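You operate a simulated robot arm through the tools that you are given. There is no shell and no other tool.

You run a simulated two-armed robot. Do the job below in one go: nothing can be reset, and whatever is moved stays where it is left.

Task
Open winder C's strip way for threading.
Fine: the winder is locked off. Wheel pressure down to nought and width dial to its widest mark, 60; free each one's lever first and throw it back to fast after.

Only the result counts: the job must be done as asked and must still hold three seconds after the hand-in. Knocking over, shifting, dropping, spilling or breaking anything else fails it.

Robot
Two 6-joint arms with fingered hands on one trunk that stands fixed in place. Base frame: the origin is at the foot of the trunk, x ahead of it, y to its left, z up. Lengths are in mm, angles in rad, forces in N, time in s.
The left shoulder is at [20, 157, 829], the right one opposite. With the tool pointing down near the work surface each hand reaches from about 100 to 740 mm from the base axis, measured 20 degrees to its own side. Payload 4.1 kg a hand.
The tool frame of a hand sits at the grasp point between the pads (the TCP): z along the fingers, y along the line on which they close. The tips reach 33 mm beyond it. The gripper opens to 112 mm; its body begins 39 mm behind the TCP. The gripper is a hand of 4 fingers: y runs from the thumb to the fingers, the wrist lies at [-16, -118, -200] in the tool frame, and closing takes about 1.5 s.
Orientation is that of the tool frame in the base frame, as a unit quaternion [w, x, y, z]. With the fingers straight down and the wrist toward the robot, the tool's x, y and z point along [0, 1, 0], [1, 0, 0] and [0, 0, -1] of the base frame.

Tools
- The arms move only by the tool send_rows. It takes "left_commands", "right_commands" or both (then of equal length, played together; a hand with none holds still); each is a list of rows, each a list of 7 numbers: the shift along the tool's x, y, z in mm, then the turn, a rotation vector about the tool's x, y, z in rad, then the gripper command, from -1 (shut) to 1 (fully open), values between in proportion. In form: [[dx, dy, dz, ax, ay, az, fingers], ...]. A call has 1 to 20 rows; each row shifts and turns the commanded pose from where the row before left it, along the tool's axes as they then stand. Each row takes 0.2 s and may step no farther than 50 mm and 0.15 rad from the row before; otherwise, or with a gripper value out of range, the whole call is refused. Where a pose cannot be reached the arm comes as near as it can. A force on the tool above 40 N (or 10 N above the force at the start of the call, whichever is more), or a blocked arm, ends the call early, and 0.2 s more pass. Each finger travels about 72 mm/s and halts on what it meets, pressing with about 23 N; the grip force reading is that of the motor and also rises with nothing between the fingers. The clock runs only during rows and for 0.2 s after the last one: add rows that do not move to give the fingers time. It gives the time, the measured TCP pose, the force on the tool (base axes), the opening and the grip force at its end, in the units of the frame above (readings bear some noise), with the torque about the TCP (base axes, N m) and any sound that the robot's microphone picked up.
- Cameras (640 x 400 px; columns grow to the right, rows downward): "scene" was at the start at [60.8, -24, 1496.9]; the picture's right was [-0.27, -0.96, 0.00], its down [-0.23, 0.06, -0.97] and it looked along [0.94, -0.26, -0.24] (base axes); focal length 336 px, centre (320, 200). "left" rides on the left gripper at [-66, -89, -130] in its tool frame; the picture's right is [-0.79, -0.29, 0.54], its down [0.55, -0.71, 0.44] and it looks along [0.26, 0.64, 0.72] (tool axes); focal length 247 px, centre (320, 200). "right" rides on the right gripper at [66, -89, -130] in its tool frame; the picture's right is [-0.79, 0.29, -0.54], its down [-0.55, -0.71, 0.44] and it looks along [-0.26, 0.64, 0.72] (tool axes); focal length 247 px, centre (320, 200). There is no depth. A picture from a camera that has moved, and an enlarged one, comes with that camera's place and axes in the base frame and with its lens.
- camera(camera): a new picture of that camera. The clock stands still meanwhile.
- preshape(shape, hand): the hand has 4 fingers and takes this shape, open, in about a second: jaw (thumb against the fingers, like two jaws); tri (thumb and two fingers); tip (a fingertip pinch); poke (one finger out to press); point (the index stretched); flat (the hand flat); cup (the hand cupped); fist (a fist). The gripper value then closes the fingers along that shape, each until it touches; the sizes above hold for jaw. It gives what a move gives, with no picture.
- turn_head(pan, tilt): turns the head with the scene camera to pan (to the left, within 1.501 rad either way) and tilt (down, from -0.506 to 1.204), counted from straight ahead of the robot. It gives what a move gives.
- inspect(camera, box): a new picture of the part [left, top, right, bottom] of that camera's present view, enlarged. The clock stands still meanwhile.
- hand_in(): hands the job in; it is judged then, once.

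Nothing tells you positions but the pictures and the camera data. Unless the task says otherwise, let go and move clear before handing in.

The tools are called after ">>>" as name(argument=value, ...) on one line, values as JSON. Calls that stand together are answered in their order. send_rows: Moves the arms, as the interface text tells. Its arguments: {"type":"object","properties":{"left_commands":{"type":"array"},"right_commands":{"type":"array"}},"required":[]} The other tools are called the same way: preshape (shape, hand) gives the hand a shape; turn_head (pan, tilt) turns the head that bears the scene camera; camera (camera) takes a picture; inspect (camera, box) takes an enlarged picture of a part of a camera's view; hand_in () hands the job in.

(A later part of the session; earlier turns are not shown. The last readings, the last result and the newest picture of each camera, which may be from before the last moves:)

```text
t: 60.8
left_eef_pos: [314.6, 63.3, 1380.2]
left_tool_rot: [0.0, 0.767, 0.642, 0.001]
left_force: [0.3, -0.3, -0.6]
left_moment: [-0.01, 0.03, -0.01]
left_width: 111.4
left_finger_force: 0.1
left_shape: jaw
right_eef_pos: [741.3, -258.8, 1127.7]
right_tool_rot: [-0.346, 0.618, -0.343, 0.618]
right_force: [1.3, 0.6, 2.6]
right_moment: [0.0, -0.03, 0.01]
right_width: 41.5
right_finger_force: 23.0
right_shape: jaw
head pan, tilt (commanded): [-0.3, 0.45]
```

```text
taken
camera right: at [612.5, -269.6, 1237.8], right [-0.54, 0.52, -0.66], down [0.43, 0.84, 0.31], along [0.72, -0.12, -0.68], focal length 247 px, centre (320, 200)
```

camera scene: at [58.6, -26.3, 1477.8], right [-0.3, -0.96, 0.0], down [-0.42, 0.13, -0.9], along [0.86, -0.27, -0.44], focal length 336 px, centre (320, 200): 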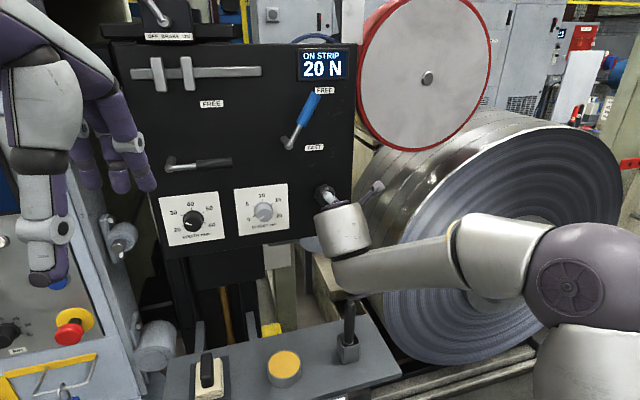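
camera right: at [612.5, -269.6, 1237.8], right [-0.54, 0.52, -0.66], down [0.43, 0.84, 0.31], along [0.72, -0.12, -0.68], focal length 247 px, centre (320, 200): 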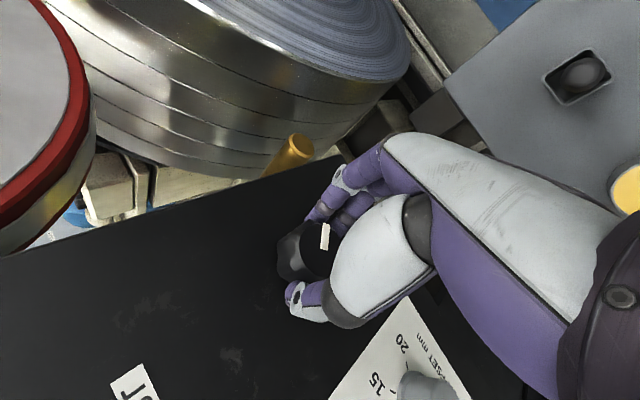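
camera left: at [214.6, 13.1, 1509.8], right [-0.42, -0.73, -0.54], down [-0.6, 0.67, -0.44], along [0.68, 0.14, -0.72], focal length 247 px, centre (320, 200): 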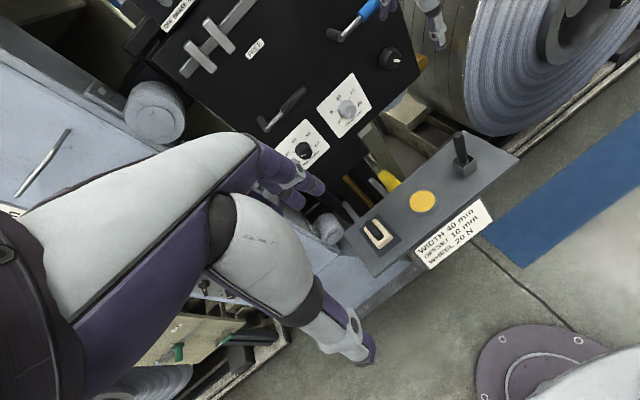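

The knob is gripped at 41.5 mm wide. I'll turn it anticlockwise a little and check the display.

>>> send_rows(right_commands=[[0, 0, 0, 0, 0, -0.12, -1], [0, 0, 0, 0, 0, -0.12, -1], [0, 0, 0, 0, 0, -0.12, -1], [0, 0, 0, 0, 0, -0.12, -1], [0, 0, 0, 0, 0, 0, -1]])

>>> camera(camera="right")

>>> inspect(camera="scene", box=[260, 30, 420, 230])

```text
t: 62.0
left_eef_pos: [315.1, 62.9, 1380.5]
left_tool_rot: [0.0, 0.767, 0.642, 0.0]
left_force: [0.5, -0.2, -0.1]
left_moment: [0.03, -0.01, -0.03]
left_width: 111.6
left_finger_force: 0.0
left_shape: jaw
right_eef_pos: [740.9, -260.0, 1128.3]
right_tool_rot: [-0.188, 0.682, -0.187, 0.682]
right_force: [3.0, 0.7, 4.7]
right_moment: [0.04, -0.08, -0.06]
right_width: 41.2
right_finger_force: 22.6
right_shape: jaw
head pan, tilt (commanded): [-0.3, 0.45]
```

```text
taken
camera right: at [612.3, -217.8, 1229.3], right [-0.54, 0.16, -0.83], down [0.43, 0.89, -0.11], along [0.72, -0.42, -0.55], focal length 247 px, centre (320, 200)
```

right: 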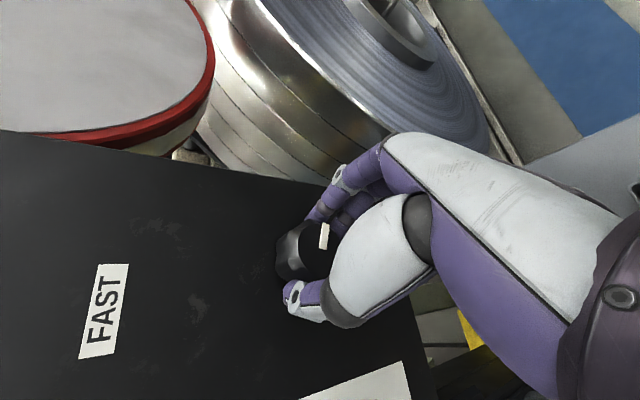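

```text
2.00 times, centred on (340, 130) of scene
camera zoom: at [58.6, -26.2, 1477.8], right [-0.3, -0.96, 0.0], down [-0.42, 0.13, -0.9], along [0.86, -0.27, -0.44], focal length 671 px, centre (280, 340)
```

zoom: 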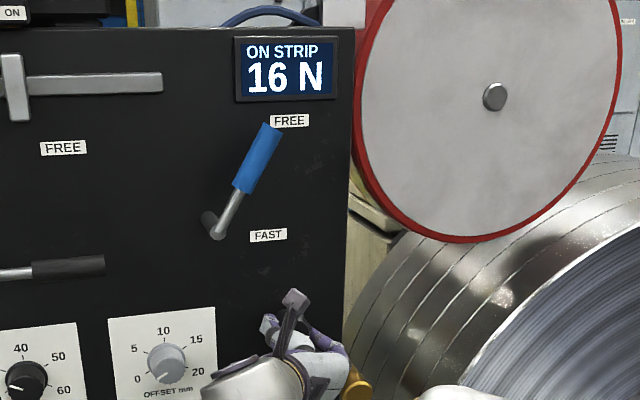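

The display has dropped to 16 N, so anticlockwise is right and the ratio is about 7° per newton. I'll keep turning.

>>> send_rows(right_commands=[[0, 0, 0, 0, 0, -0.12, -1], [0, 0, 0, 0, 0, -0.12, -1], [0, 0, 0, 0, 0, -0.12, -1], [0, 0, 0, 0, 0, -0.12, -1], [0, 0, 0, 0, 0, -0.12, -1], [0, 0, 0, 0, 0, -0.12, -1], [0, 0, 0, 0, 0, -0.12, -1], [0, 0, 0, 0, 0, 0, -1]])

>>> camera(camera="right")

>>> inspect(camera="scene", box=[260, 30, 420, 230])

```text
t: 63.8
left_eef_pos: [315.2, 63.1, 1379.8]
left_tool_rot: [0.0, 0.767, 0.642, 0.0]
left_force: [1.0, -0.5, 0.5]
left_moment: [0.03, 0.01, 0.03]
left_width: 111.6
left_finger_force: 0.2
left_shape: jaw
right_eef_pos: [741.1, -259.6, 1128.9]
right_tool_rot: [0.106, 0.699, 0.108, 0.699]
right_force: [7.4, -4.3, 4.7]
right_moment: [0.0, -0.08, -0.28]
right_width: 40.3
right_finger_force: 23.2
right_shape: jaw
head pan, tilt (commanded): [-0.3, 0.45]
```

```text
taken
camera right: at [611.8, -155.6, 1163.9], right [-0.54, -0.51, -0.67], down [0.43, 0.51, -0.74], along [0.72, -0.69, -0.05], focal length 247 px, centre (320, 200)
```

right: 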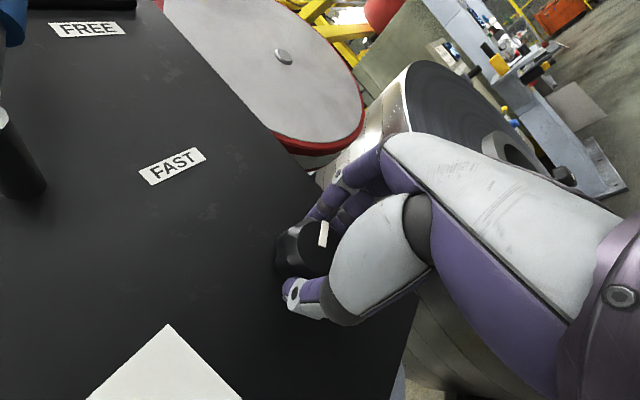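

```text
2.00 times, centred on (340, 130) of scene
camera zoom: at [58.8, -26.4, 1477.8], right [-0.3, -0.96, 0.0], down [-0.42, 0.13, -0.9], along [0.86, -0.27, -0.44], focal length 671 px, centre (280, 340)
```

zoom: 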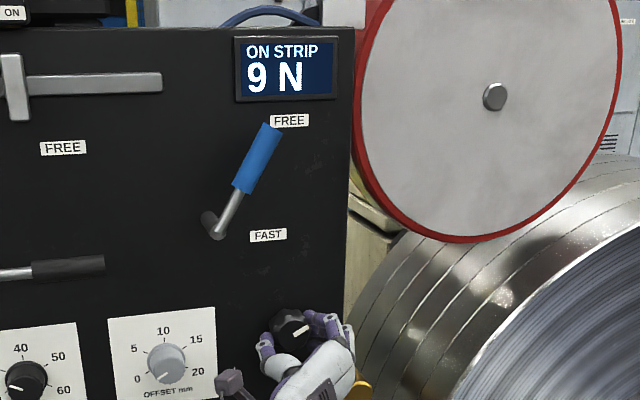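

Down to 9 N with about 62° still to go. I'll turn a bit more, then let go, back off and re-grip at the start of the range.

>>> send_rows(right_commands=[[0, 0, 0, 0, 0, -0.12, -1], [0, 0, 0, 0, 0, -0.12, -1], [0, 0, 0, 0, 0, 0, -1]])

>>> send_rows(right_commands=[[0, 0, 0, 0, 0, 0, 0.4], [0, 0, 0, 0, 0, 0, 0.4], [0, 0, 0, 0, 0, 0, 0.4], [0, 0, 0, 0, 0, 0, 0.4], [0, 0, -25, 0, 0, 0, 0.4], [0, 0, -35, 0, 0, 0, 0.4], [0, 0, 0, 0, 0, 0, 0.4]])

>>> inspect(camera="scene", box=[260, 30, 420, 230])

```text
t: 64.6
left_eef_pos: [315.6, 63.4, 1381.3]
left_tool_rot: [0.0, 0.767, 0.641, -0.001]
left_force: [0.2, -0.1, 0.2]
left_moment: [0.0, 0.01, 0.02]
left_width: 112.0
left_finger_force: 0.1
left_shape: jaw
right_eef_pos: [741.0, -260.0, 1128.8]
right_tool_rot: [0.19, 0.681, 0.191, 0.681]
right_force: [8.6, -3.5, 5.4]
right_moment: [0.03, -0.22, -0.23]
right_width: 40.2
right_finger_force: 22.9
right_shape: jaw
head pan, tilt (commanded): [-0.3, 0.45]
```

```text
t: 66.2
left_eef_pos: [314.7, 62.0, 1380.4]
left_tool_rot: [0.0, 0.767, 0.642, -0.001]
left_force: [0.9, 0.2, -0.6]
left_moment: [0.02, -0.02, -0.02]
left_width: 111.6
left_finger_force: 0.1
left_shape: jaw
right_eef_pos: [675.4, -260.9, 1129.6]
right_tool_rot: [0.189, 0.68, 0.19, 0.682]
right_force: [-0.1, 1.0, -0.1]
right_moment: [0.0, -0.04, 0.01]
right_width: 77.9
right_finger_force: 0.2
right_shape: jaw
head pan, tilt (commanded): [-0.3, 0.45]
```

```text
2.00 times, centred on (340, 130) of scene
camera zoom: at [58.7, -26.3, 1477.8], right [-0.3, -0.96, 0.0], down [-0.42, 0.13, -0.9], along [0.86, -0.27, -0.44], focal length 671 px, centre (280, 340)
```

zoom: 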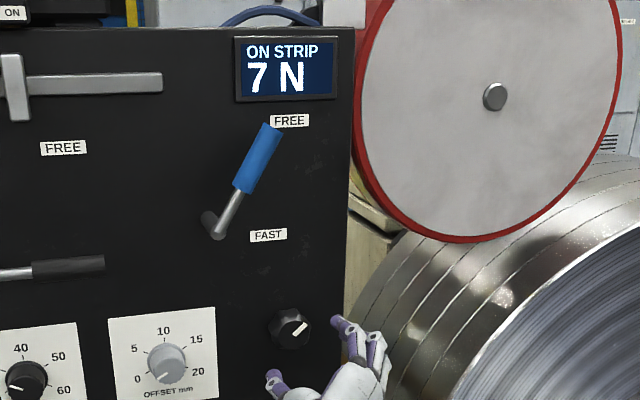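

It reads 7 N and the knob holds. I'll roll the hand back and re-grip.

>>> send_rows(right_commands=[[0, 0, 0, 0, 0, 0.128, 0.4], [0, 0, 0, 0, 0, 0.128, 0.4], [0, 0, 0, 0, 0, 0.128, 0.4], [0, 0, 0, 0, 0, 0.128, 0.4], [0, 0, 0, 0, 0, 0.128, 0.4], [0, 0, 0, 0, 0, 0.128, 0.4], [0, 0, 0, 0, 0, 0.128, 0.4], [0, 0, 0, 0, 0, 0.128, 0.4], [0, 0, 0, 0, 0, 0.128, 0.4], [0, 0, 0, 0, 0, 0.128, 0.4], [0, 0, 0, 0, 0, 0.128, 0.4], [0, 0, 0, 0, 0, 0, 0.4]])

>>> camera(camera="right")

```text
t: 68.8
left_eef_pos: [314.0, 62.4, 1381.1]
left_tool_rot: [0.0, 0.767, 0.641, -0.001]
left_force: [-0.6, -1.3, 0.3]
left_moment: [-0.01, -0.01, 0.01]
left_width: 111.8
left_finger_force: 0.0
left_shape: jaw
right_eef_pos: [679.7, -260.4, 1127.2]
right_tool_rot: [-0.298, 0.642, -0.296, 0.642]
right_force: [0.2, -0.4, -0.3]
right_moment: [0.0, -0.02, 0.03]
right_width: 77.9
right_finger_force: 0.0
right_shape: jaw
head pan, tilt (commanded): [-0.3, 0.45]
```

```text
taken
camera right: at [551.4, -252.9, 1237.7], right [-0.54, 0.42, -0.73], down [0.43, 0.88, 0.18], along [0.72, -0.22, -0.66], focal length 247 px, centre (320, 200)
```

right: 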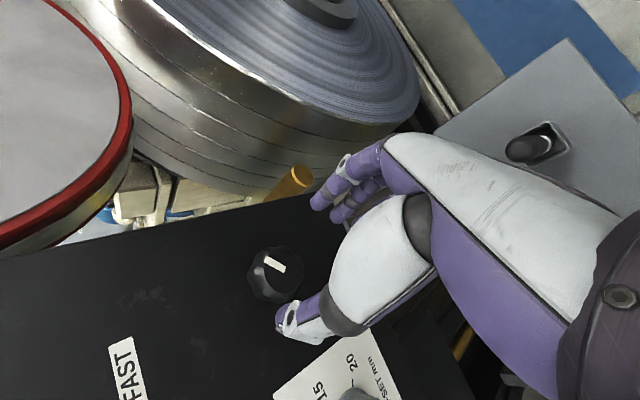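

>>> send_rows(right_commands=[[0, 0, 25, 0, 0, 0, 0.4], [0, 0, 25, 0, 0, 0, 0.4], [0, 0, 11, 0, 0, 0, 0.4], [0, 0, 0, 0, 0, 0, 0.4], [0, 0, 0, 0, 0, 0, -1], [0, 0, 0, 0, 0, 0, -1], [0, 0, 0, 0, 0, 0, -1], [0, 0, 0, 0, 0, 0, -1], [0, 0, 0, 0, 0, 0, -1], [0, 0, 0, 0, 0, 0, -1]])

>>> send_rows(right_commands=[[0, 0, 0, 0, 0, -0.12, -1], [0, 0, 0, 0, 0, -0.12, -1], [0, 0, 0, 0, 0, -0.12, -1], [0, 0, 0, 0, 0, -0.12, -1], [0, 0, 0, 0, 0, -0.12, -1], [0, 0, 0, 0, 0, 0, -1]])

>>> inspect(camera="scene", box=[260, 30, 420, 230])

>>> camera(camera="right")

```text
t: 71.0
left_eef_pos: [313.6, 62.7, 1379.6]
left_tool_rot: [0.001, 0.767, 0.642, 0.0]
left_force: [0.5, -0.7, 0.1]
left_moment: [-0.05, 0.02, -0.01]
left_width: 111.8
left_finger_force: 0.0
left_shape: jaw
right_eef_pos: [741.9, -259.5, 1127.8]
right_tool_rot: [-0.297, 0.642, -0.295, 0.643]
right_force: [2.9, 1.9, 2.3]
right_moment: [-0.02, 0.0, 0.01]
right_width: 41.2
right_finger_force: 23.6
right_shape: jaw
head pan, tilt (commanded): [-0.3, 0.45]
```

```text
t: 72.4
left_eef_pos: [315.7, 62.3, 1380.2]
left_tool_rot: [0.0, 0.767, 0.642, 0.0]
left_force: [-0.9, 0.5, 0.0]
left_moment: [-0.02, 0.01, 0.03]
left_width: 111.8
left_finger_force: 0.2
left_shape: jaw
right_eef_pos: [741.4, -260.1, 1127.4]
right_tool_rot: [-0.093, 0.7, -0.092, 0.702]
right_force: [15.6, -1.2, 5.2]
right_moment: [0.0, -0.06, -0.16]
right_width: 40.3
right_finger_force: 23.1
right_shape: jaw
head pan, tilt (commanded): [-0.3, 0.45]
```

```text
2.00 times, centred on (340, 130) of scene
camera zoom: at [59.1, -26.3, 1477.8], right [-0.3, -0.96, 0.0], down [-0.42, 0.13, -0.9], along [0.86, -0.27, -0.44], focal length 671 px, centre (280, 340)
```

zoom: 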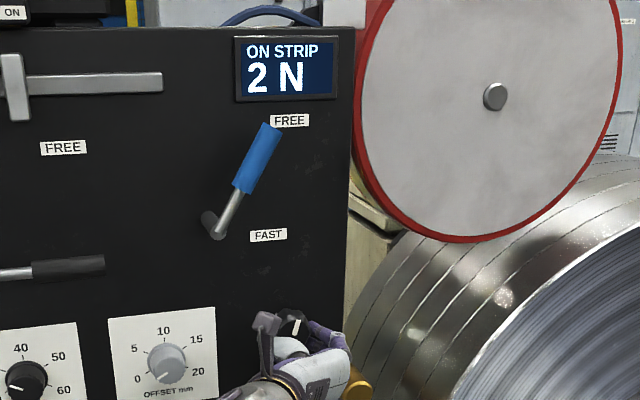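

```text
taken
camera right: at [613.2, -191.7, 1213.6], right [-0.54, -0.07, -0.84], down [0.43, 0.83, -0.35], along [0.72, -0.55, -0.41], focal length 247 px, centre (320, 200)
```

right: 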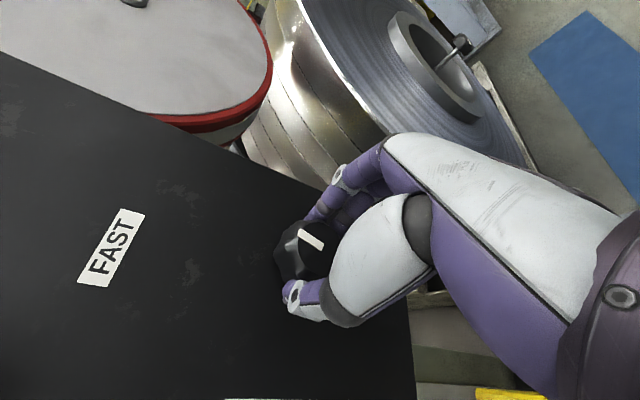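

It shows 2 N. I'll turn another 14° in small steps and check for zero.

>>> send_rows(right_commands=[[0, 0, 0, 0, 0, -0.1, -1], [0, 0, 0, 0, 0, -0.1, -1], [0, 0, 0, 0, 0, 0, -1]])

>>> inspect(camera="scene", box=[260, 30, 420, 230])

```text
t: 73.2
left_eef_pos: [315.1, 62.4, 1379.6]
left_tool_rot: [0.0, 0.767, 0.641, 0.0]
left_force: [0.3, 0.6, 0.2]
left_moment: [-0.02, -0.01, 0.0]
left_width: 111.7
left_finger_force: 0.1
left_shape: jaw
right_eef_pos: [741.4, -260.1, 1127.4]
right_tool_rot: [-0.023, 0.707, -0.022, 0.706]
right_force: [11.7, -2.4, 3.6]
right_moment: [0.03, -0.07, -0.2]
right_width: 40.2
right_finger_force: 23.1
right_shape: jaw
head pan, tilt (commanded): [-0.3, 0.45]
```

```text
2.00 times, centred on (340, 130) of scene
camera zoom: at [59.0, -26.3, 1477.8], right [-0.3, -0.96, 0.0], down [-0.42, 0.13, -0.9], along [0.86, -0.27, -0.44], focal length 671 px, centre (280, 340)
```

zoom: 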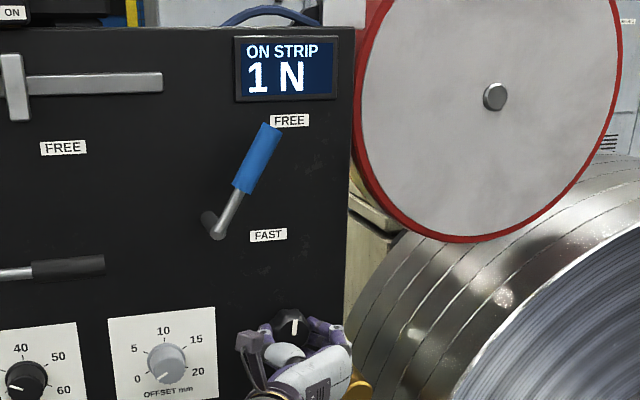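

>>> send_rows(right_commands=[[0, 0, 0, 0, 0, -0.1, -1], [0, 0, 0, 0, 0, 0, -1]])

>>> inspect(camera="scene", box=[260, 30, 420, 230])

```text
t: 73.8
left_eef_pos: [315.1, 62.8, 1380.5]
left_tool_rot: [0.0, 0.767, 0.642, 0.0]
left_force: [-0.6, -0.6, 0.6]
left_moment: [0.03, -0.03, 0.02]
left_width: 111.8
left_finger_force: 0.1
left_shape: jaw
right_eef_pos: [741.8, -259.7, 1127.3]
right_tool_rot: [0.013, 0.706, 0.015, 0.708]
right_force: [14.7, -2.4, 4.9]
right_moment: [0.05, -0.1, -0.23]
right_width: 40.2
right_finger_force: 22.8
right_shape: jaw
head pan, tilt (commanded): [-0.3, 0.45]
```

```text
2.00 times, centred on (340, 130) of scene
camera zoom: at [59.1, -26.3, 1477.8], right [-0.3, -0.96, 0.0], down [-0.42, 0.13, -0.9], along [0.86, -0.27, -0.44], focal length 671 px, centre (280, 340)
```

zoom: 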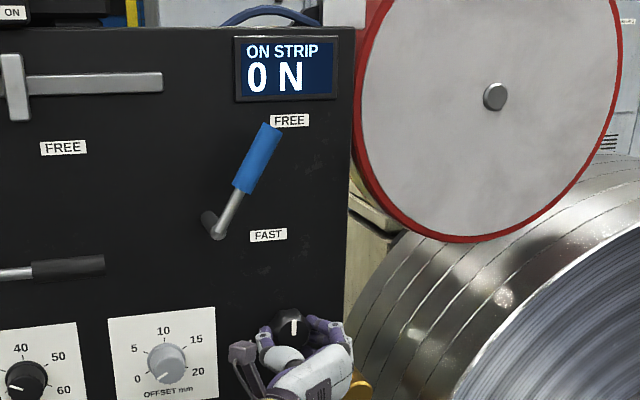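

The display reads 0 N. I'll go a little further to make sure it is at true zero, watching the torque for a stop.

>>> send_rows(right_commands=[[0, 0, 0, 0, 0, -0.06, -1], [0, 0, 0, 0, 0, 0, -1]])

>>> inspect(camera="right", box=[220, 180, 400, 340])

>>> inspect(camera="scene", box=[260, 30, 420, 230])

```text
t: 74.4
left_eef_pos: [315.5, 63.4, 1380.3]
left_tool_rot: [0.001, 0.767, 0.641, 0.0]
left_force: [0.2, -0.2, -0.2]
left_moment: [0.01, 0.0, -0.03]
left_width: 111.5
left_finger_force: 0.1
left_shape: jaw
right_eef_pos: [741.2, -259.7, 1127.9]
right_tool_rot: [0.034, 0.706, 0.034, 0.706]
right_force: [11.5, -1.6, 1.2]
right_moment: [0.2, 0.02, -0.2]
right_width: 39.9
right_finger_force: 23.4
right_shape: jaw
head pan, tilt (commanded): [-0.3, 0.45]
```

```text
2.50 times, centred on (310, 260) of right
camera zoom: at [613.2, -165.8, 1183.6], right [-0.54, -0.36, -0.76], down [0.43, 0.65, -0.62], along [0.72, -0.66, -0.2], focal length 617 px, centre (345, 50)
```

zoom: 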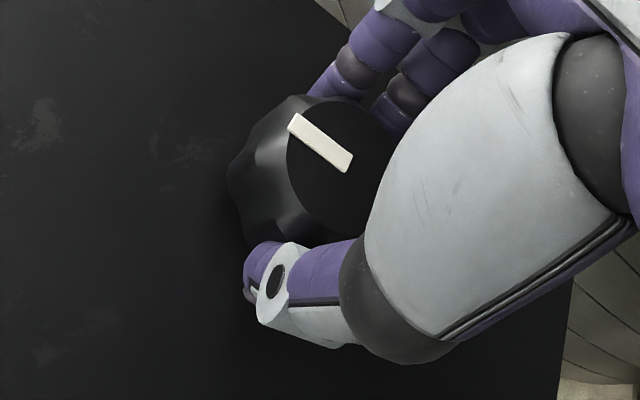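

```text
2.00 times, centred on (340, 130) of scene
camera zoom: at [59.1, -26.4, 1477.8], right [-0.3, -0.96, 0.0], down [-0.42, 0.13, -0.9], along [0.86, -0.27, -0.44], focal length 671 px, centre (280, 340)
```

zoom: 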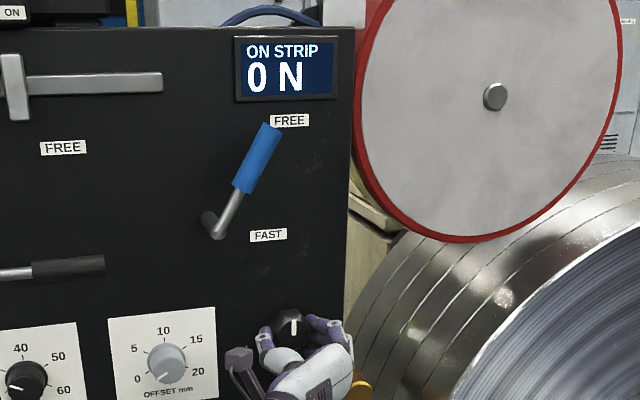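

The torque has risen to about 0.2 N·m against a stop with the display at 0 N, so wheel pressure is at nought. I'll release the knob and back straight out.

>>> send_rows(right_commands=[[0, 0, 0, 0, 0, 0, 0.4], [0, 0, 0, 0, 0, 0, 0.4], [0, 0, 0, 0, 0, 0, 0.4], [0, 0, 0, 0, 0, 0, 0.4], [0, 0, -30, 0, 0, 0, 0.4], [0, 0, -40, 0, 0, 0, 0.4], [0, 0, -40, 0, 0, 0, 0.4], [0, 0, -40, 0, 0, 0.1, 0.4], [0, 0, -40, 0, 0, 0.13, -1], [0, 0, -30, 0, 0, 0.13, -1], [0, 0, 0, 0, 0, 0.13, -1], [0, 0, 0, 0, 0, 0.13, -1], [0, 0, 0, 0, 0, 0.13, -1], [0, 0, 0, 0, 0, 0.13, -1]])

>>> inspect(camera="scene", box=[260, 30, 420, 230])

```text
t: 77.4
left_eef_pos: [315.6, 64.2, 1379.7]
left_tool_rot: [0.0, 0.767, 0.641, 0.0]
left_force: [0.2, 0.1, 0.2]
left_moment: [0.05, 0.02, 0.03]
left_width: 111.3
left_finger_force: 0.1
left_shape: jaw
right_eef_pos: [520.8, -258.3, 1127.2]
right_tool_rot: [-0.272, 0.654, -0.269, 0.653]
right_force: [0.4, 0.5, 0.0]
right_moment: [0.0, 0.02, -0.03]
right_width: 0.1
right_finger_force: 22.7
right_shape: jaw
head pan, tilt (commanded): [-0.3, 0.45]
```

```text
2.00 times, centred on (340, 130) of scene
camera zoom: at [58.7, -26.2, 1477.8], right [-0.3, -0.96, 0.0], down [-0.42, 0.13, -0.9], along [0.86, -0.27, -0.44], focal length 671 px, centre (280, 340)
```

zoom: 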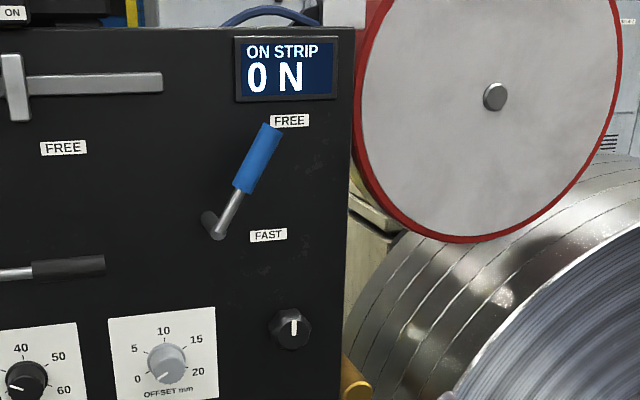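

The display still reads 0 N with the knob free. I'll raise the hand and swing it back round to the natural hand-from-above attitude, to push the blue lever down from on top.

>>> send_rows(right_commands=[[26, -26, 0, 0, 0, 0, -1], [26, -26, 0, 0, 0, 0, -1], [0, 0, 0, -0.0653, 0.0283, 0.1166, -1], [0, 0, 0, -0.0653, 0.0283, 0.1166, -1], [0, 0, 0, -0.0653, 0.0283, 0.1166, -1], [0, 0, 0, -0.0653, 0.0283, 0.1166, -1], [0, 0, 0, -0.0653, 0.0283, 0.1166, -1], [0, 0, 0, -0.0653, 0.0283, 0.1166, -1], [0, 0, 0, -0.0653, 0.0283, 0.1166, -1], [0, 0, 0, -0.0653, 0.0283, 0.1166, -1], [0, 0, 0, -0.0653, 0.0283, 0.1166, -1], [0, 0, 0, -0.0653, 0.0283, 0.1166, -1], [0, 0, 0, -0.0653, 0.0283, 0.1166, -1]])

>>> send_rows(right_commands=[[0, 0, 0, 0.01, 0.0737, 0.1249, -1], [0, 0, 0, 0.01, 0.0737, 0.1249, -1], [0, 0, 0, 0.01, 0.0737, 0.1249, -1], [0, 0, 0, 0.01, 0.0737, 0.1249, -1], [0, 0, 0, 0.01, 0.0737, 0.1249, -1], [0, 0, 0, 0.01, 0.0737, 0.1249, -1], [0, 0, 0, 0.01, 0.0737, 0.1249, -1], [0, 0, 0, 0.01, 0.0737, 0.1249, -1], [0, 0, 0, 0.01, 0.0737, 0.1249, -1], [0, 0, 0, 0.01, 0.0737, 0.1249, -1], [0, 0, 0, 0.01, 0.0737, 0.1249, -1], [0, 0, 0, 0.01, 0.0737, 0.1249, -1], [0, 0, 0, 0.01, 0.0737, 0.1249, -1], [0, 0, 0, 0.01, 0.0737, 0.1249, -1], [0, 0, 0, 0.01, 0.0737, 0.1249, -1], [0, 0, 0, 0.01, 0.0737, 0.1249, -1], [0, 0, 0, 0.01, 0.0737, 0.1249, -1], [0, 0, 0, 0.01, 0.0737, 0.1249, -1]])

>>> camera(camera="scene")

```text
t: 80.2
left_eef_pos: [314.7, 62.1, 1379.3]
left_tool_rot: [-0.001, 0.767, 0.642, 0.0]
left_force: [-0.9, 0.1, 0.4]
left_moment: [0.01, 0.0, 0.0]
left_width: 111.8
left_finger_force: 0.0
left_shape: jaw
right_eef_pos: [521.4, -259.9, 1201.5]
right_tool_rot: [0.327, -0.316, 0.83, -0.323]
right_force: [-0.6, 0.0, 0.1]
right_moment: [-0.01, -0.03, 0.03]
right_width: 0.3
right_finger_force: 22.9
right_shape: jaw
head pan, tilt (commanded): [-0.3, 0.45]
```

```text
t: 84.0
left_eef_pos: [314.2, 62.5, 1379.2]
left_tool_rot: [0.0, 0.767, 0.641, 0.0]
left_force: [0.6, -0.7, 0.0]
left_moment: [-0.02, 0.05, 0.04]
left_width: 111.9
left_finger_force: 0.1
left_shape: jaw
right_eef_pos: [519.2, -258.9, 1202.3]
right_tool_rot: [-0.031, 0.787, 0.616, -0.022]
right_force: [1.1, 0.1, -0.3]
right_moment: [0.01, 0.01, -0.01]
right_width: 0.2
right_finger_force: 22.6
right_shape: jaw
head pan, tilt (commanded): [-0.3, 0.45]
```

```text
taken
camera scene: at [58.6, -26.3, 1477.8], right [-0.3, -0.96, 0.0], down [-0.42, 0.13, -0.9], along [0.86, -0.27, -0.44], focal length 336 px, centre (320, 200)
```

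scene: 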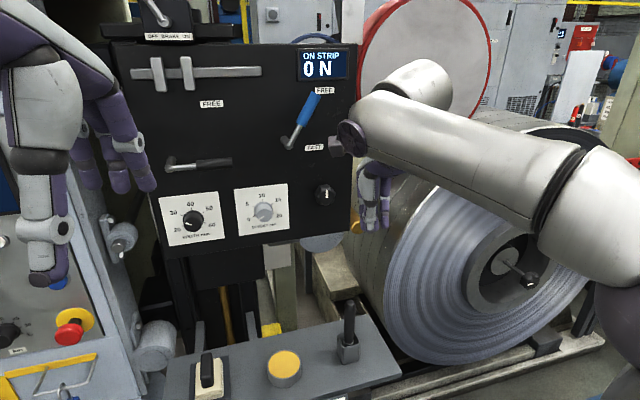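

The hand is back in its natural attitude without warnings. I'll pitch it to about 45° down and bring it to the left of the raised blue lever, still short of the panel.

>>> send_rows(right_commands=[[0, 0, 0, 0, 0, -0.122, -1], [0, 0, 0, 0, 0, -0.122, -1], [19.7, 27, -22.7, -0.131, 0, 0, -1], [19.7, 29.7, -19, -0.131, 0, 0, -1], [19.7, 32, -14.9, -0.131, 0, 0, -1], [16.7, 24.3, -15.1, -0.131, 0, 0, -1], [16.7, 26.1, -11.8, -0.131, 0, 0, -1], [16.7, 27.4, -8.3, -0.131, 0, 0, -1], [0, 0, 0, 0, 0, 0, -1]])

>>> camera(camera="scene")

>>> camera(camera="right")

```text
t: 86.0
left_eef_pos: [314.8, 62.4, 1381.8]
left_tool_rot: [0.0, 0.767, 0.641, 0.0]
left_force: [-0.1, -0.4, 0.3]
left_moment: [0.0, 0.0, -0.01]
left_width: 111.5
left_finger_force: 0.0
left_shape: jaw
right_eef_pos: [659.9, -151.7, 1330.7]
right_tool_rot: [0.241, 0.664, 0.66, 0.255]
right_force: [-0.2, 0.0, 0.2]
right_moment: [0.0, 0.03, -0.01]
right_width: 0.3
right_finger_force: 23.1
right_shape: jaw
head pan, tilt (commanded): [-0.3, 0.45]
```

```text
taken
camera scene: at [58.5, -26.3, 1477.8], right [-0.3, -0.96, 0.0], down [-0.42, 0.13, -0.9], along [0.86, -0.27, -0.44], focal length 336 px, centre (320, 200)
```

scene: 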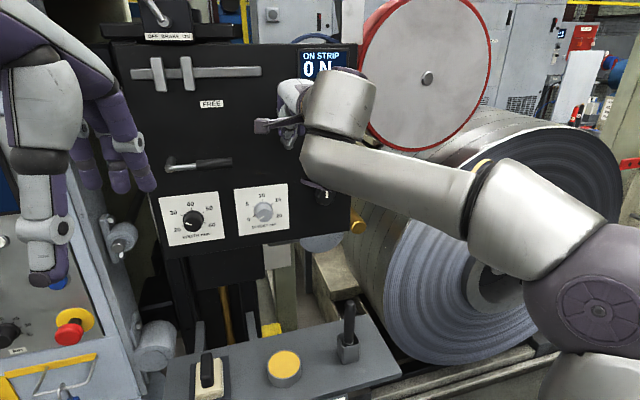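

```text
taken
camera right: at [508.9, -88.2, 1370.9], right [-0.13, -0.81, 0.58], down [-0.25, -0.54, -0.81], along [0.96, -0.25, -0.13], focal length 247 px, centre (320, 200)
```

right: 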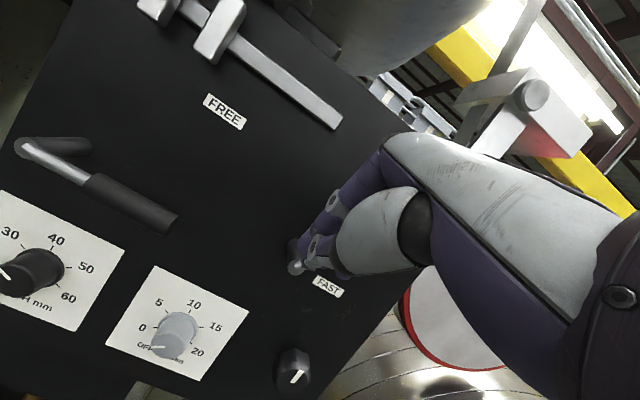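

The closed hand is left of the raised blue lever. I'll move it up and forward to the lever's depth, staying clear of it.

>>> send_rows(right_commands=[[6, 20, 0, 0, 0, 0, -1], [6, 20, 6.5, 0, 0, 0, -1], [0, 19, 6.5, 0, 0, 0, -1], [0, 0, 0, 0, 0, 0, -1]])

>>> camera(camera="right")

>>> inspect(camera="scene", box=[220, 40, 400, 190])

>>> inspect(camera="left", box=[280, 0, 480, 120])

```text
t: 87.0
left_eef_pos: [315.0, 63.3, 1379.8]
left_tool_rot: [0.0, 0.767, 0.641, -0.001]
left_force: [-0.2, 0.0, -0.4]
left_moment: [0.03, -0.01, -0.03]
left_width: 111.8
left_finger_force: 0.0
left_shape: jaw
right_eef_pos: [713.9, -141.7, 1359.8]
right_tool_rot: [0.24, 0.663, 0.661, 0.255]
right_force: [-0.7, -0.5, -0.2]
right_moment: [-0.03, -0.01, 0.0]
right_width: 0.0
right_finger_force: 23.1
right_shape: jaw
head pan, tilt (commanded): [-0.3, 0.45]
```

```text
taken
camera right: at [562.3, -78.5, 1400.3], right [-0.13, -0.8, 0.58], down [-0.25, -0.54, -0.81], along [0.96, -0.25, -0.13], focal length 247 px, centre (320, 200)
```

right: 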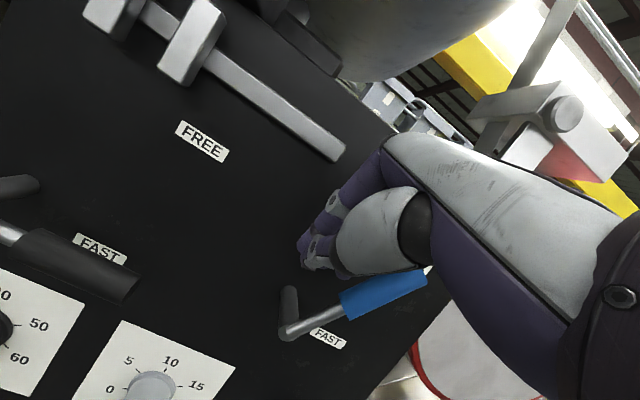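

```text
2.67 times, centred on (310, 115) of scene
camera zoom: at [58.5, -26.3, 1477.8], right [-0.3, -0.96, 0.0], down [-0.42, 0.13, -0.9], along [0.86, -0.27, -0.44], focal length 895 px, centre (347, 427)
```

zoom: 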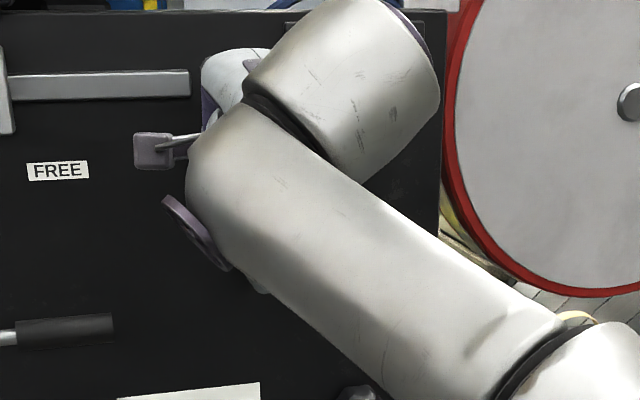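

```text
3.20 times, centred on (380, 60) of left
camera zoom: at [214.5, 13.0, 1509.8], right [-0.42, -0.73, -0.54], down [-0.6, 0.67, -0.44], along [0.68, 0.14, -0.72], focal length 790 px, centre (128, 648)
```

zoom: 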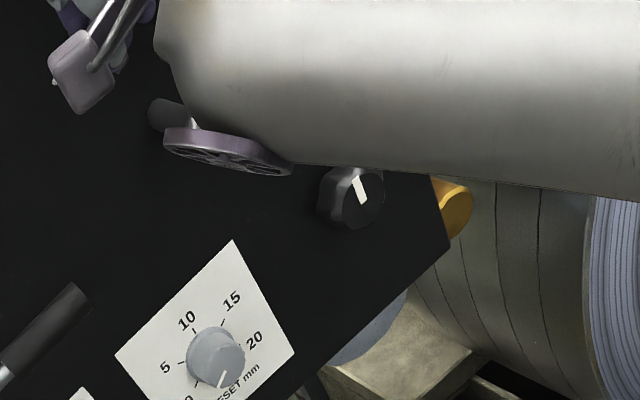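

The hand is above and left of the raised lever. I'll push it right and down along its arc towards FAST.

>>> send_rows(right_commands=[[-11.5, -0.65, 0.75, 0, 0, 0, -1], [-11.5, -0.65, 0.75, 0, 0, 0, -1], [-10.5, -2, 2.3, 0, 0, 0, -1], [-10.5, -2, 2.3, 0, 0, 0, -1], [-10.5, -3.3, 3.8, 0, 0, 0, -1], [-10.5, -3.3, 3.8, 0, 0, 0, -1]])

>>> camera(camera="right")

```text
t: 88.4
left_eef_pos: [316.1, 64.2, 1379.9]
left_tool_rot: [0.0, 0.767, 0.641, 0.0]
left_force: [-0.5, -0.5, -0.2]
left_moment: [-0.02, 0.02, 0.02]
left_width: 111.7
left_finger_force: 0.1
left_shape: jaw
right_eef_pos: [714.0, -205.6, 1340.5]
right_tool_rot: [0.24, 0.665, 0.661, 0.254]
right_force: [0.0, -0.2, 1.2]
right_moment: [-0.01, 0.02, 0.01]
right_width: 0.1
right_finger_force: 22.7
right_shape: jaw
head pan, tilt (commanded): [-0.3, 0.45]
```

```text
taken
camera right: at [563.7, -142.0, 1381.5], right [-0.13, -0.8, 0.58], down [-0.25, -0.54, -0.81], along [0.96, -0.25, -0.13], focal length 247 px, centre (320, 200)
```

right: 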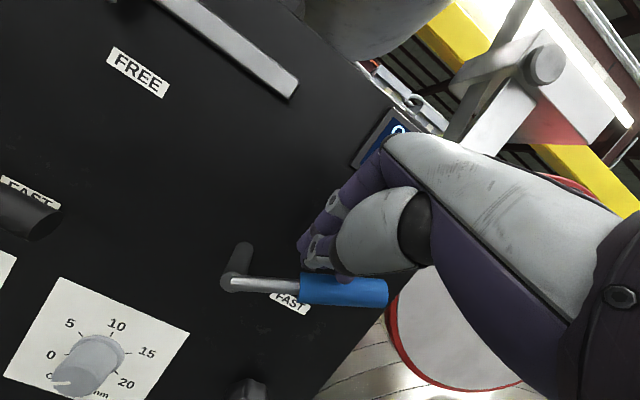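

>>> send_rows(right_commands=[[-9.5, -4.6, 5.3, 0, 0, 0, -1], [-9.5, -4.6, 5.3, 0, 0, 0, -1], [-7, -5.2, 6, 0, 0, 0, -1], [-7, -5.2, 6, 0, 0, 0, -1], [0, 0, 0, 0, 0, 0, -1]])

>>> camera(camera="right")

```text
t: 89.6
left_eef_pos: [314.0, 63.7, 1380.5]
left_tool_rot: [-0.001, 0.767, 0.642, -0.001]
left_force: [-0.2, 0.4, 0.5]
left_moment: [0.01, 0.02, 0.0]
left_width: 111.6
left_finger_force: 0.1
left_shape: jaw
right_eef_pos: [713.4, -237.4, 1311.6]
right_tool_rot: [0.24, 0.664, 0.66, 0.255]
right_force: [-1.6, 0.7, 5.1]
right_moment: [0.05, -0.01, 0.04]
right_width: 0.0
right_finger_force: 23.3
right_shape: jaw
head pan, tilt (commanded): [-0.3, 0.45]
```

```text
taken
camera right: at [562.6, -174.2, 1352.2], right [-0.14, -0.81, 0.58], down [-0.25, -0.54, -0.81], along [0.96, -0.25, -0.13], focal length 247 px, centre (320, 200)
```

right: 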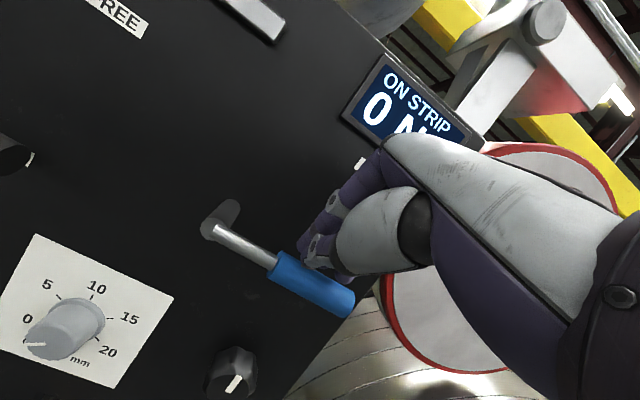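

The lever is about horizontal. I'll press gently further to seat it against its FAST stop.

>>> send_rows(right_commands=[[0, -2, 2.3, 0, 0, 0, -1], [0, -2, 2.3, 0, 0, 0, -1], [0, -2, 2.3, 0, 0, 0, -1], [0, 0, 0, 0, 0, 0, -1]])

>>> camera(camera="right")

```text
t: 90.6
left_eef_pos: [312.3, 62.8, 1380.6]
left_tool_rot: [0.001, 0.767, 0.642, 0.0]
left_force: [0.5, 0.5, -0.8]
left_moment: [0.01, 0.02, 0.01]
left_width: 111.7
left_finger_force: 0.0
left_shape: jaw
right_eef_pos: [711.0, -239.8, 1306.9]
right_tool_rot: [0.242, 0.663, 0.66, 0.259]
right_force: [-17.3, 3.7, 29.4]
right_moment: [0.2, -0.11, 0.13]
right_width: 0.1
right_finger_force: 23.2
right_shape: jaw
head pan, tilt (commanded): [-0.3, 0.45]
```

```text
taken
camera right: at [559.6, -174.7, 1346.7], right [-0.14, -0.81, 0.57], down [-0.24, -0.54, -0.81], along [0.96, -0.25, -0.12], focal length 247 px, centre (320, 200)
```

right: 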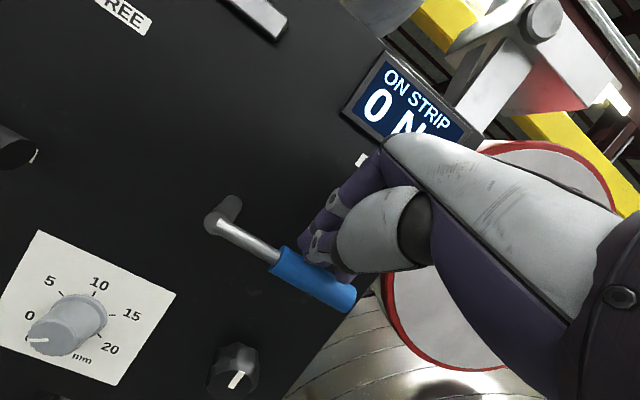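

The blue lever is hard against its FAST stop, with about 29 N of reaction, and the display still shows 0 N. I'll lift off and draw the right hand well back out of the way.

>>> send_rows(right_commands=[[0, 13.1, -15.1, 0, 0, 0, -1], [0, 13.1, -15.1, 0, 0, 0, -1], [-8, -25, -20, 0, 0, 0, -1], [-8, -31.5, -24.7, 0, 0, 0, -1], [-8, -31.5, -24.7, 0, 0, 0, -1], [-8, -31.5, -24.7, 0, 0, 0, -1], [-8, -31.5, -24.7, 0, 0, 0, -1], [-8, -31.5, -24.7, 0, 0, 0, -1], [0, 0, 0, 0, 0, 0, -1]])

>>> turn_head(pan=-0.1, tilt=0.45)

>>> camera(camera="scene")

>>> inspect(camera="scene", box=[200, 40, 440, 240])

```text
t: 92.6
left_eef_pos: [316.0, 62.6, 1379.5]
left_tool_rot: [0.001, 0.768, 0.641, 0.0]
left_force: [0.3, 0.4, 0.7]
left_moment: [0.02, -0.03, 0.0]
left_width: 111.6
left_finger_force: 0.0
left_shape: jaw
right_eef_pos: [482.0, -289.0, 1328.8]
right_tool_rot: [0.24, 0.664, 0.661, 0.254]
right_force: [0.1, -1.3, -0.1]
right_moment: [0.03, 0.02, 0.01]
right_width: 0.3
right_finger_force: 22.6
right_shape: jaw
head pan, tilt (commanded): [-0.3, 0.45]
```

```text
t: 93.3
left_eef_pos: [315.1, 63.1, 1380.9]
left_tool_rot: [0.0, 0.767, 0.641, 0.0]
left_force: [-0.4, 0.3, 0.4]
left_moment: [0.01, -0.02, -0.03]
left_width: 111.6
left_finger_force: 0.0
left_shape: jaw
right_eef_pos: [482.7, -288.8, 1328.9]
right_tool_rot: [0.24, 0.664, 0.661, 0.254]
right_force: [1.0, 0.5, 0.0]
right_moment: [0.0, -0.05, 0.0]
right_width: 0.0
right_finger_force: 22.8
right_shape: jaw
head pan, tilt (commanded): [-0.099, 0.45]
```

```text
taken
camera scene: at [62.2, -8.3, 1477.8], right [-0.1, -0.99, 0.0], down [-0.43, 0.04, -0.9], along [0.9, -0.09, -0.44], focal length 336 px, centre (320, 200)
```

scene: 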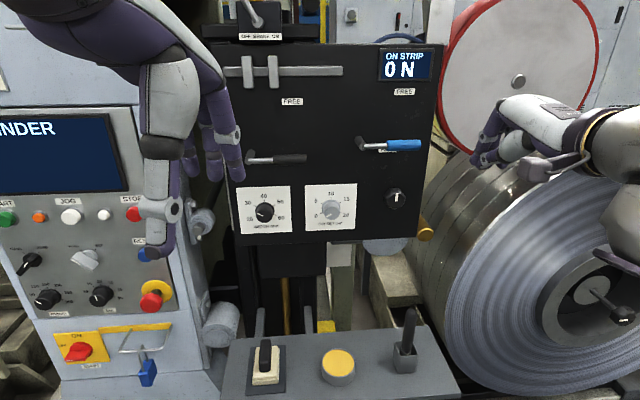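

```text
2.00 times, centred on (320, 140) of scene
camera zoom: at [62.2, -8.3, 1477.8], right [-0.1, -0.99, 0.0], down [-0.43, 0.04, -0.9], along [0.9, -0.09, -0.44], focal length 671 px, centre (320, 320)
```

zoom: 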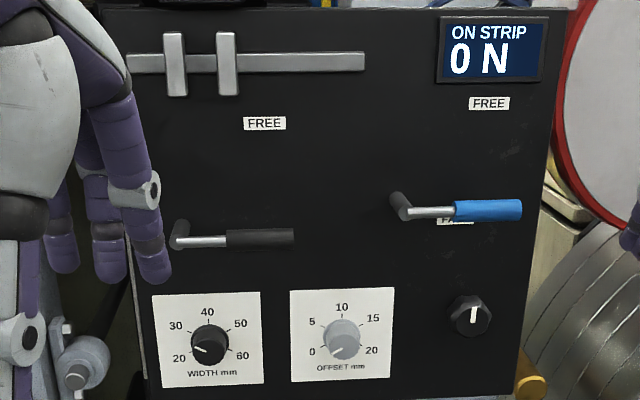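

Wheel pressure is done: 0 N, with the blue lever level at FAST. Now for the left arm. I'll close the left hand, bring it forward pitched about 45° down, and stop in front of and below the black lever's grip.

>>> send_rows(left_commands=[[-5.4, 26.4, 20, 0, 0, -0.0895, -1], [-7, 26, 20, 0, 0, -0.0895, -1], [-10, 30, 20, 0, 0, 0, -1], [-10, 30, 20, 0, 0, 0, -1], [-10, 30, 20, 0, 0, 0, -1], [-4, 40, 15, -0.131, 0, 0, -1], [-4, 37.7, 20.1, -0.131, 0, 0, -1], [-4, 34.8, 24.9, -0.131, 0, 0, -1], [-3, 26.6, 27.3, -0.131, 0, 0, -1], [-3, 22.8, 30.5, -0.131, 0, 0, -1], [-3, 18.6, 33.2, -0.131, 0, 0, -1], [0, 0, 0, 0, 0, 0, -1]])

>>> camera(camera="scene")

>>> camera(camera="left")

```text
t: 95.9
left_eef_pos: [678.7, -6.2, 1189.6]
left_tool_rot: [0.271, 0.653, 0.653, 0.271]
left_force: [-0.5, 0.4, 0.6]
left_moment: [-0.02, 0.0, -0.01]
left_width: 0.0
left_finger_force: 22.8
left_shape: jaw
right_eef_pos: [482.5, -290.0, 1329.0]
right_tool_rot: [0.24, 0.665, 0.661, 0.254]
right_force: [0.4, -0.9, 0.8]
right_moment: [0.0, -0.02, 0.02]
right_width: 0.1
right_finger_force: 22.5
right_shape: jaw
head pan, tilt (commanded): [-0.099, 0.45]
```

```text
taken
camera scene: at [62.1, -8.2, 1477.8], right [-0.1, -1.0, 0.0], down [-0.43, 0.04, -0.9], along [0.9, -0.09, -0.44], focal length 336 px, centre (320, 200)
```

scene: 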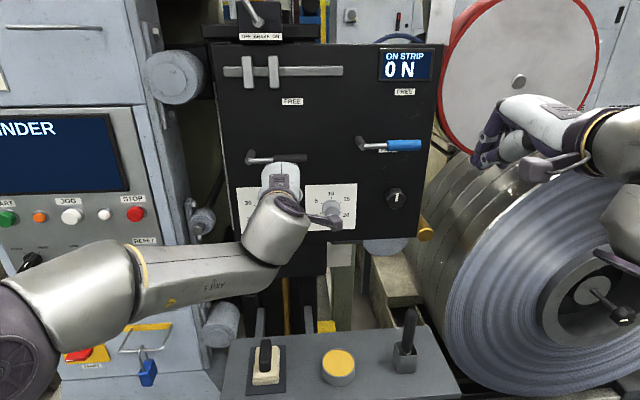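

```text
taken
camera left: at [522.8, -73.6, 1217.1], right [0.18, -0.79, -0.58], down [-0.19, 0.55, -0.81], along [0.96, 0.26, -0.05], focal length 247 px, centre (320, 200)
```

left: 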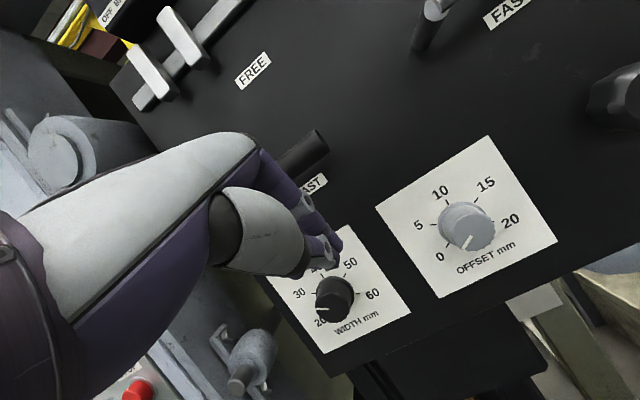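

No reach warnings, and the left hand sits just below and in front of the black grip. I'll slide forward under it and lift, watching the force.

>>> send_rows(left_commands=[[0, 14.5, 11, 0, 0, 0, -1], [0, 14.5, 11, 0, 0, 0, -1], [0, 7.07, -7.07, 0, 0, 0, -1], [0, 7.07, -7.07, 0, 0, 0, -1], [0, 7.07, -7.07, 0, 0, 0, -1], [0, 7.07, -7.07, 0, 0, 0, -1], [0, 0, 0, 0, 0, 0, -1]])

>>> camera(camera="left")

>>> inspect(camera="scene", box=[200, 80, 400, 240])

```text
t: 97.5
left_eef_pos: [717.0, -7.8, 1237.3]
left_tool_rot: [0.271, 0.653, 0.654, 0.271]
left_force: [-1.8, -0.4, -2.3]
left_moment: [-0.03, -0.05, 0.11]
left_width: 0.0
left_finger_force: 23.6
left_shape: jaw
right_eef_pos: [482.7, -290.1, 1329.8]
right_tool_rot: [0.24, 0.664, 0.661, 0.255]
right_force: [0.1, 0.0, 0.2]
right_moment: [-0.02, 0.01, -0.01]
right_width: 0.0
right_finger_force: 23.1
right_shape: jaw
head pan, tilt (commanded): [-0.099, 0.45]
```

```text
taken
camera left: at [561.0, -74.4, 1264.3], right [0.18, -0.79, -0.58], down [-0.19, 0.55, -0.81], along [0.96, 0.26, -0.05], focal length 247 px, centre (320, 200)
```

left: 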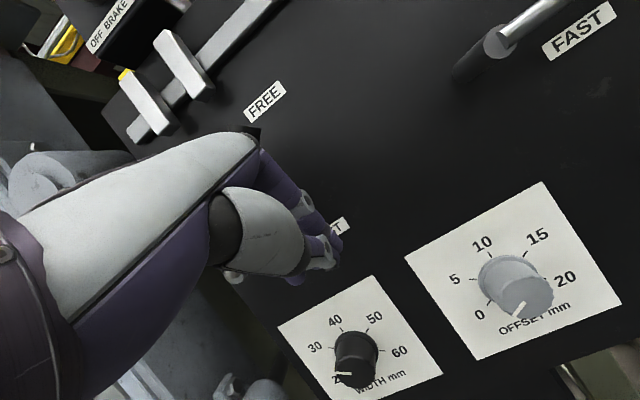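

```text
2.50 times, centred on (300, 160) of scene
camera zoom: at [62.2, -8.2, 1477.8], right [-0.1, -1.0, 0.0], down [-0.43, 0.04, -0.9], along [0.9, -0.09, -0.44], focal length 839 px, centre (370, 300)
```

zoom: 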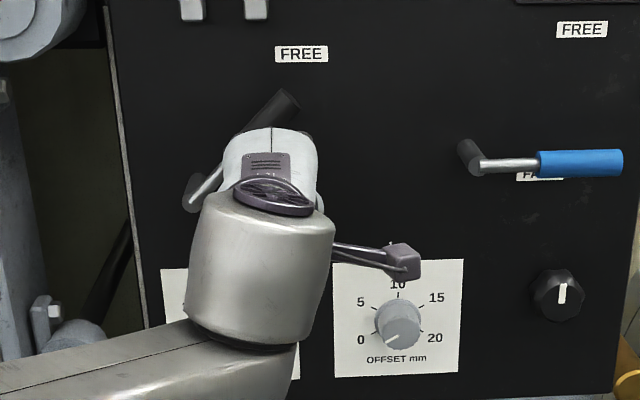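

The black lever is already up at about 45°. I'll continue in small steps to its stop.

>>> send_rows(left_commands=[[0, 4.24, -4.24, 0, 0, 0, -1], [0, 4.24, -4.24, 0, 0, 0, -1], [0, 4.24, -4.24, 0, 0, 0, -1], [0, 0, 0, 0, 0, 0, -1]])

>>> inspect(camera="scene", box=[200, 80, 400, 240])

```text
t: 98.5
left_eef_pos: [716.3, -7.0, 1254.4]
left_tool_rot: [0.271, 0.653, 0.654, 0.271]
left_force: [-0.4, 0.2, 0.4]
left_moment: [-0.02, 0.0, -0.02]
left_width: 0.1
left_finger_force: 23.1
left_shape: jaw
right_eef_pos: [482.1, -290.0, 1329.3]
right_tool_rot: [0.24, 0.665, 0.66, 0.254]
right_force: [0.0, -0.2, -0.6]
right_moment: [-0.02, 0.0, -0.01]
right_width: 0.0
right_finger_force: 23.1
right_shape: jaw
head pan, tilt (commanded): [-0.099, 0.45]
```

```text
2.50 times, centred on (300, 160) of scene
camera zoom: at [62.3, -8.2, 1477.8], right [-0.1, -1.0, 0.0], down [-0.43, 0.04, -0.9], along [0.9, -0.09, -0.44], focal length 839 px, centre (370, 300)
```

zoom: 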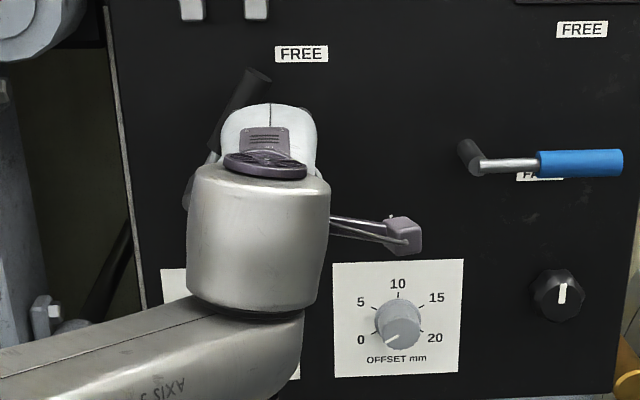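

>>> send_rows(left_commands=[[4, 2.8, -2.8, 0, 0, 0, -1], [4, 2.8, -2.8, 0, 0, 0, -1], [0, 0, 0, 0, 0, 0, -1]])

>>> inspect(camera="scene", box=[200, 80, 400, 240])

>>> camera(camera="left")

```text
t: 99.3
left_eef_pos: [715.8, -2.1, 1260.6]
left_tool_rot: [0.27, 0.656, 0.652, 0.27]
left_force: [-3.1, -14.3, -8.5]
left_moment: [0.17, -0.03, -0.07]
left_width: 0.3
left_finger_force: 23.6
left_shape: jaw
right_eef_pos: [481.5, -291.1, 1329.7]
right_tool_rot: [0.24, 0.665, 0.66, 0.254]
right_force: [-1.0, -0.1, -0.9]
right_moment: [0.0, 0.03, 0.01]
right_width: 0.0
right_finger_force: 23.0
right_shape: jaw
head pan, tilt (commanded): [-0.099, 0.45]
```

```text
2.50 times, centred on (300, 160) of scene
camera zoom: at [62.4, -9.0, 1477.8], right [-0.1, -0.99, 0.0], down [-0.43, 0.04, -0.9], along [0.9, -0.09, -0.44], focal length 839 px, centre (370, 300)
```

zoom: 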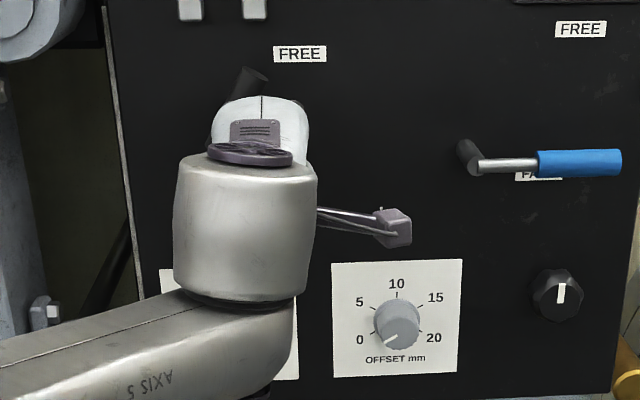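

```text
taken
camera left: at [559.7, -69.0, 1288.4], right [0.17, -0.79, -0.58], down [-0.19, 0.56, -0.81], along [0.97, 0.25, -0.06], focal length 247 px, centre (320, 200)
```

left: 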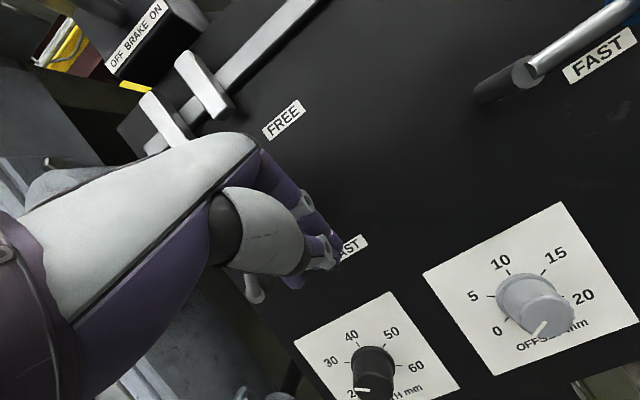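

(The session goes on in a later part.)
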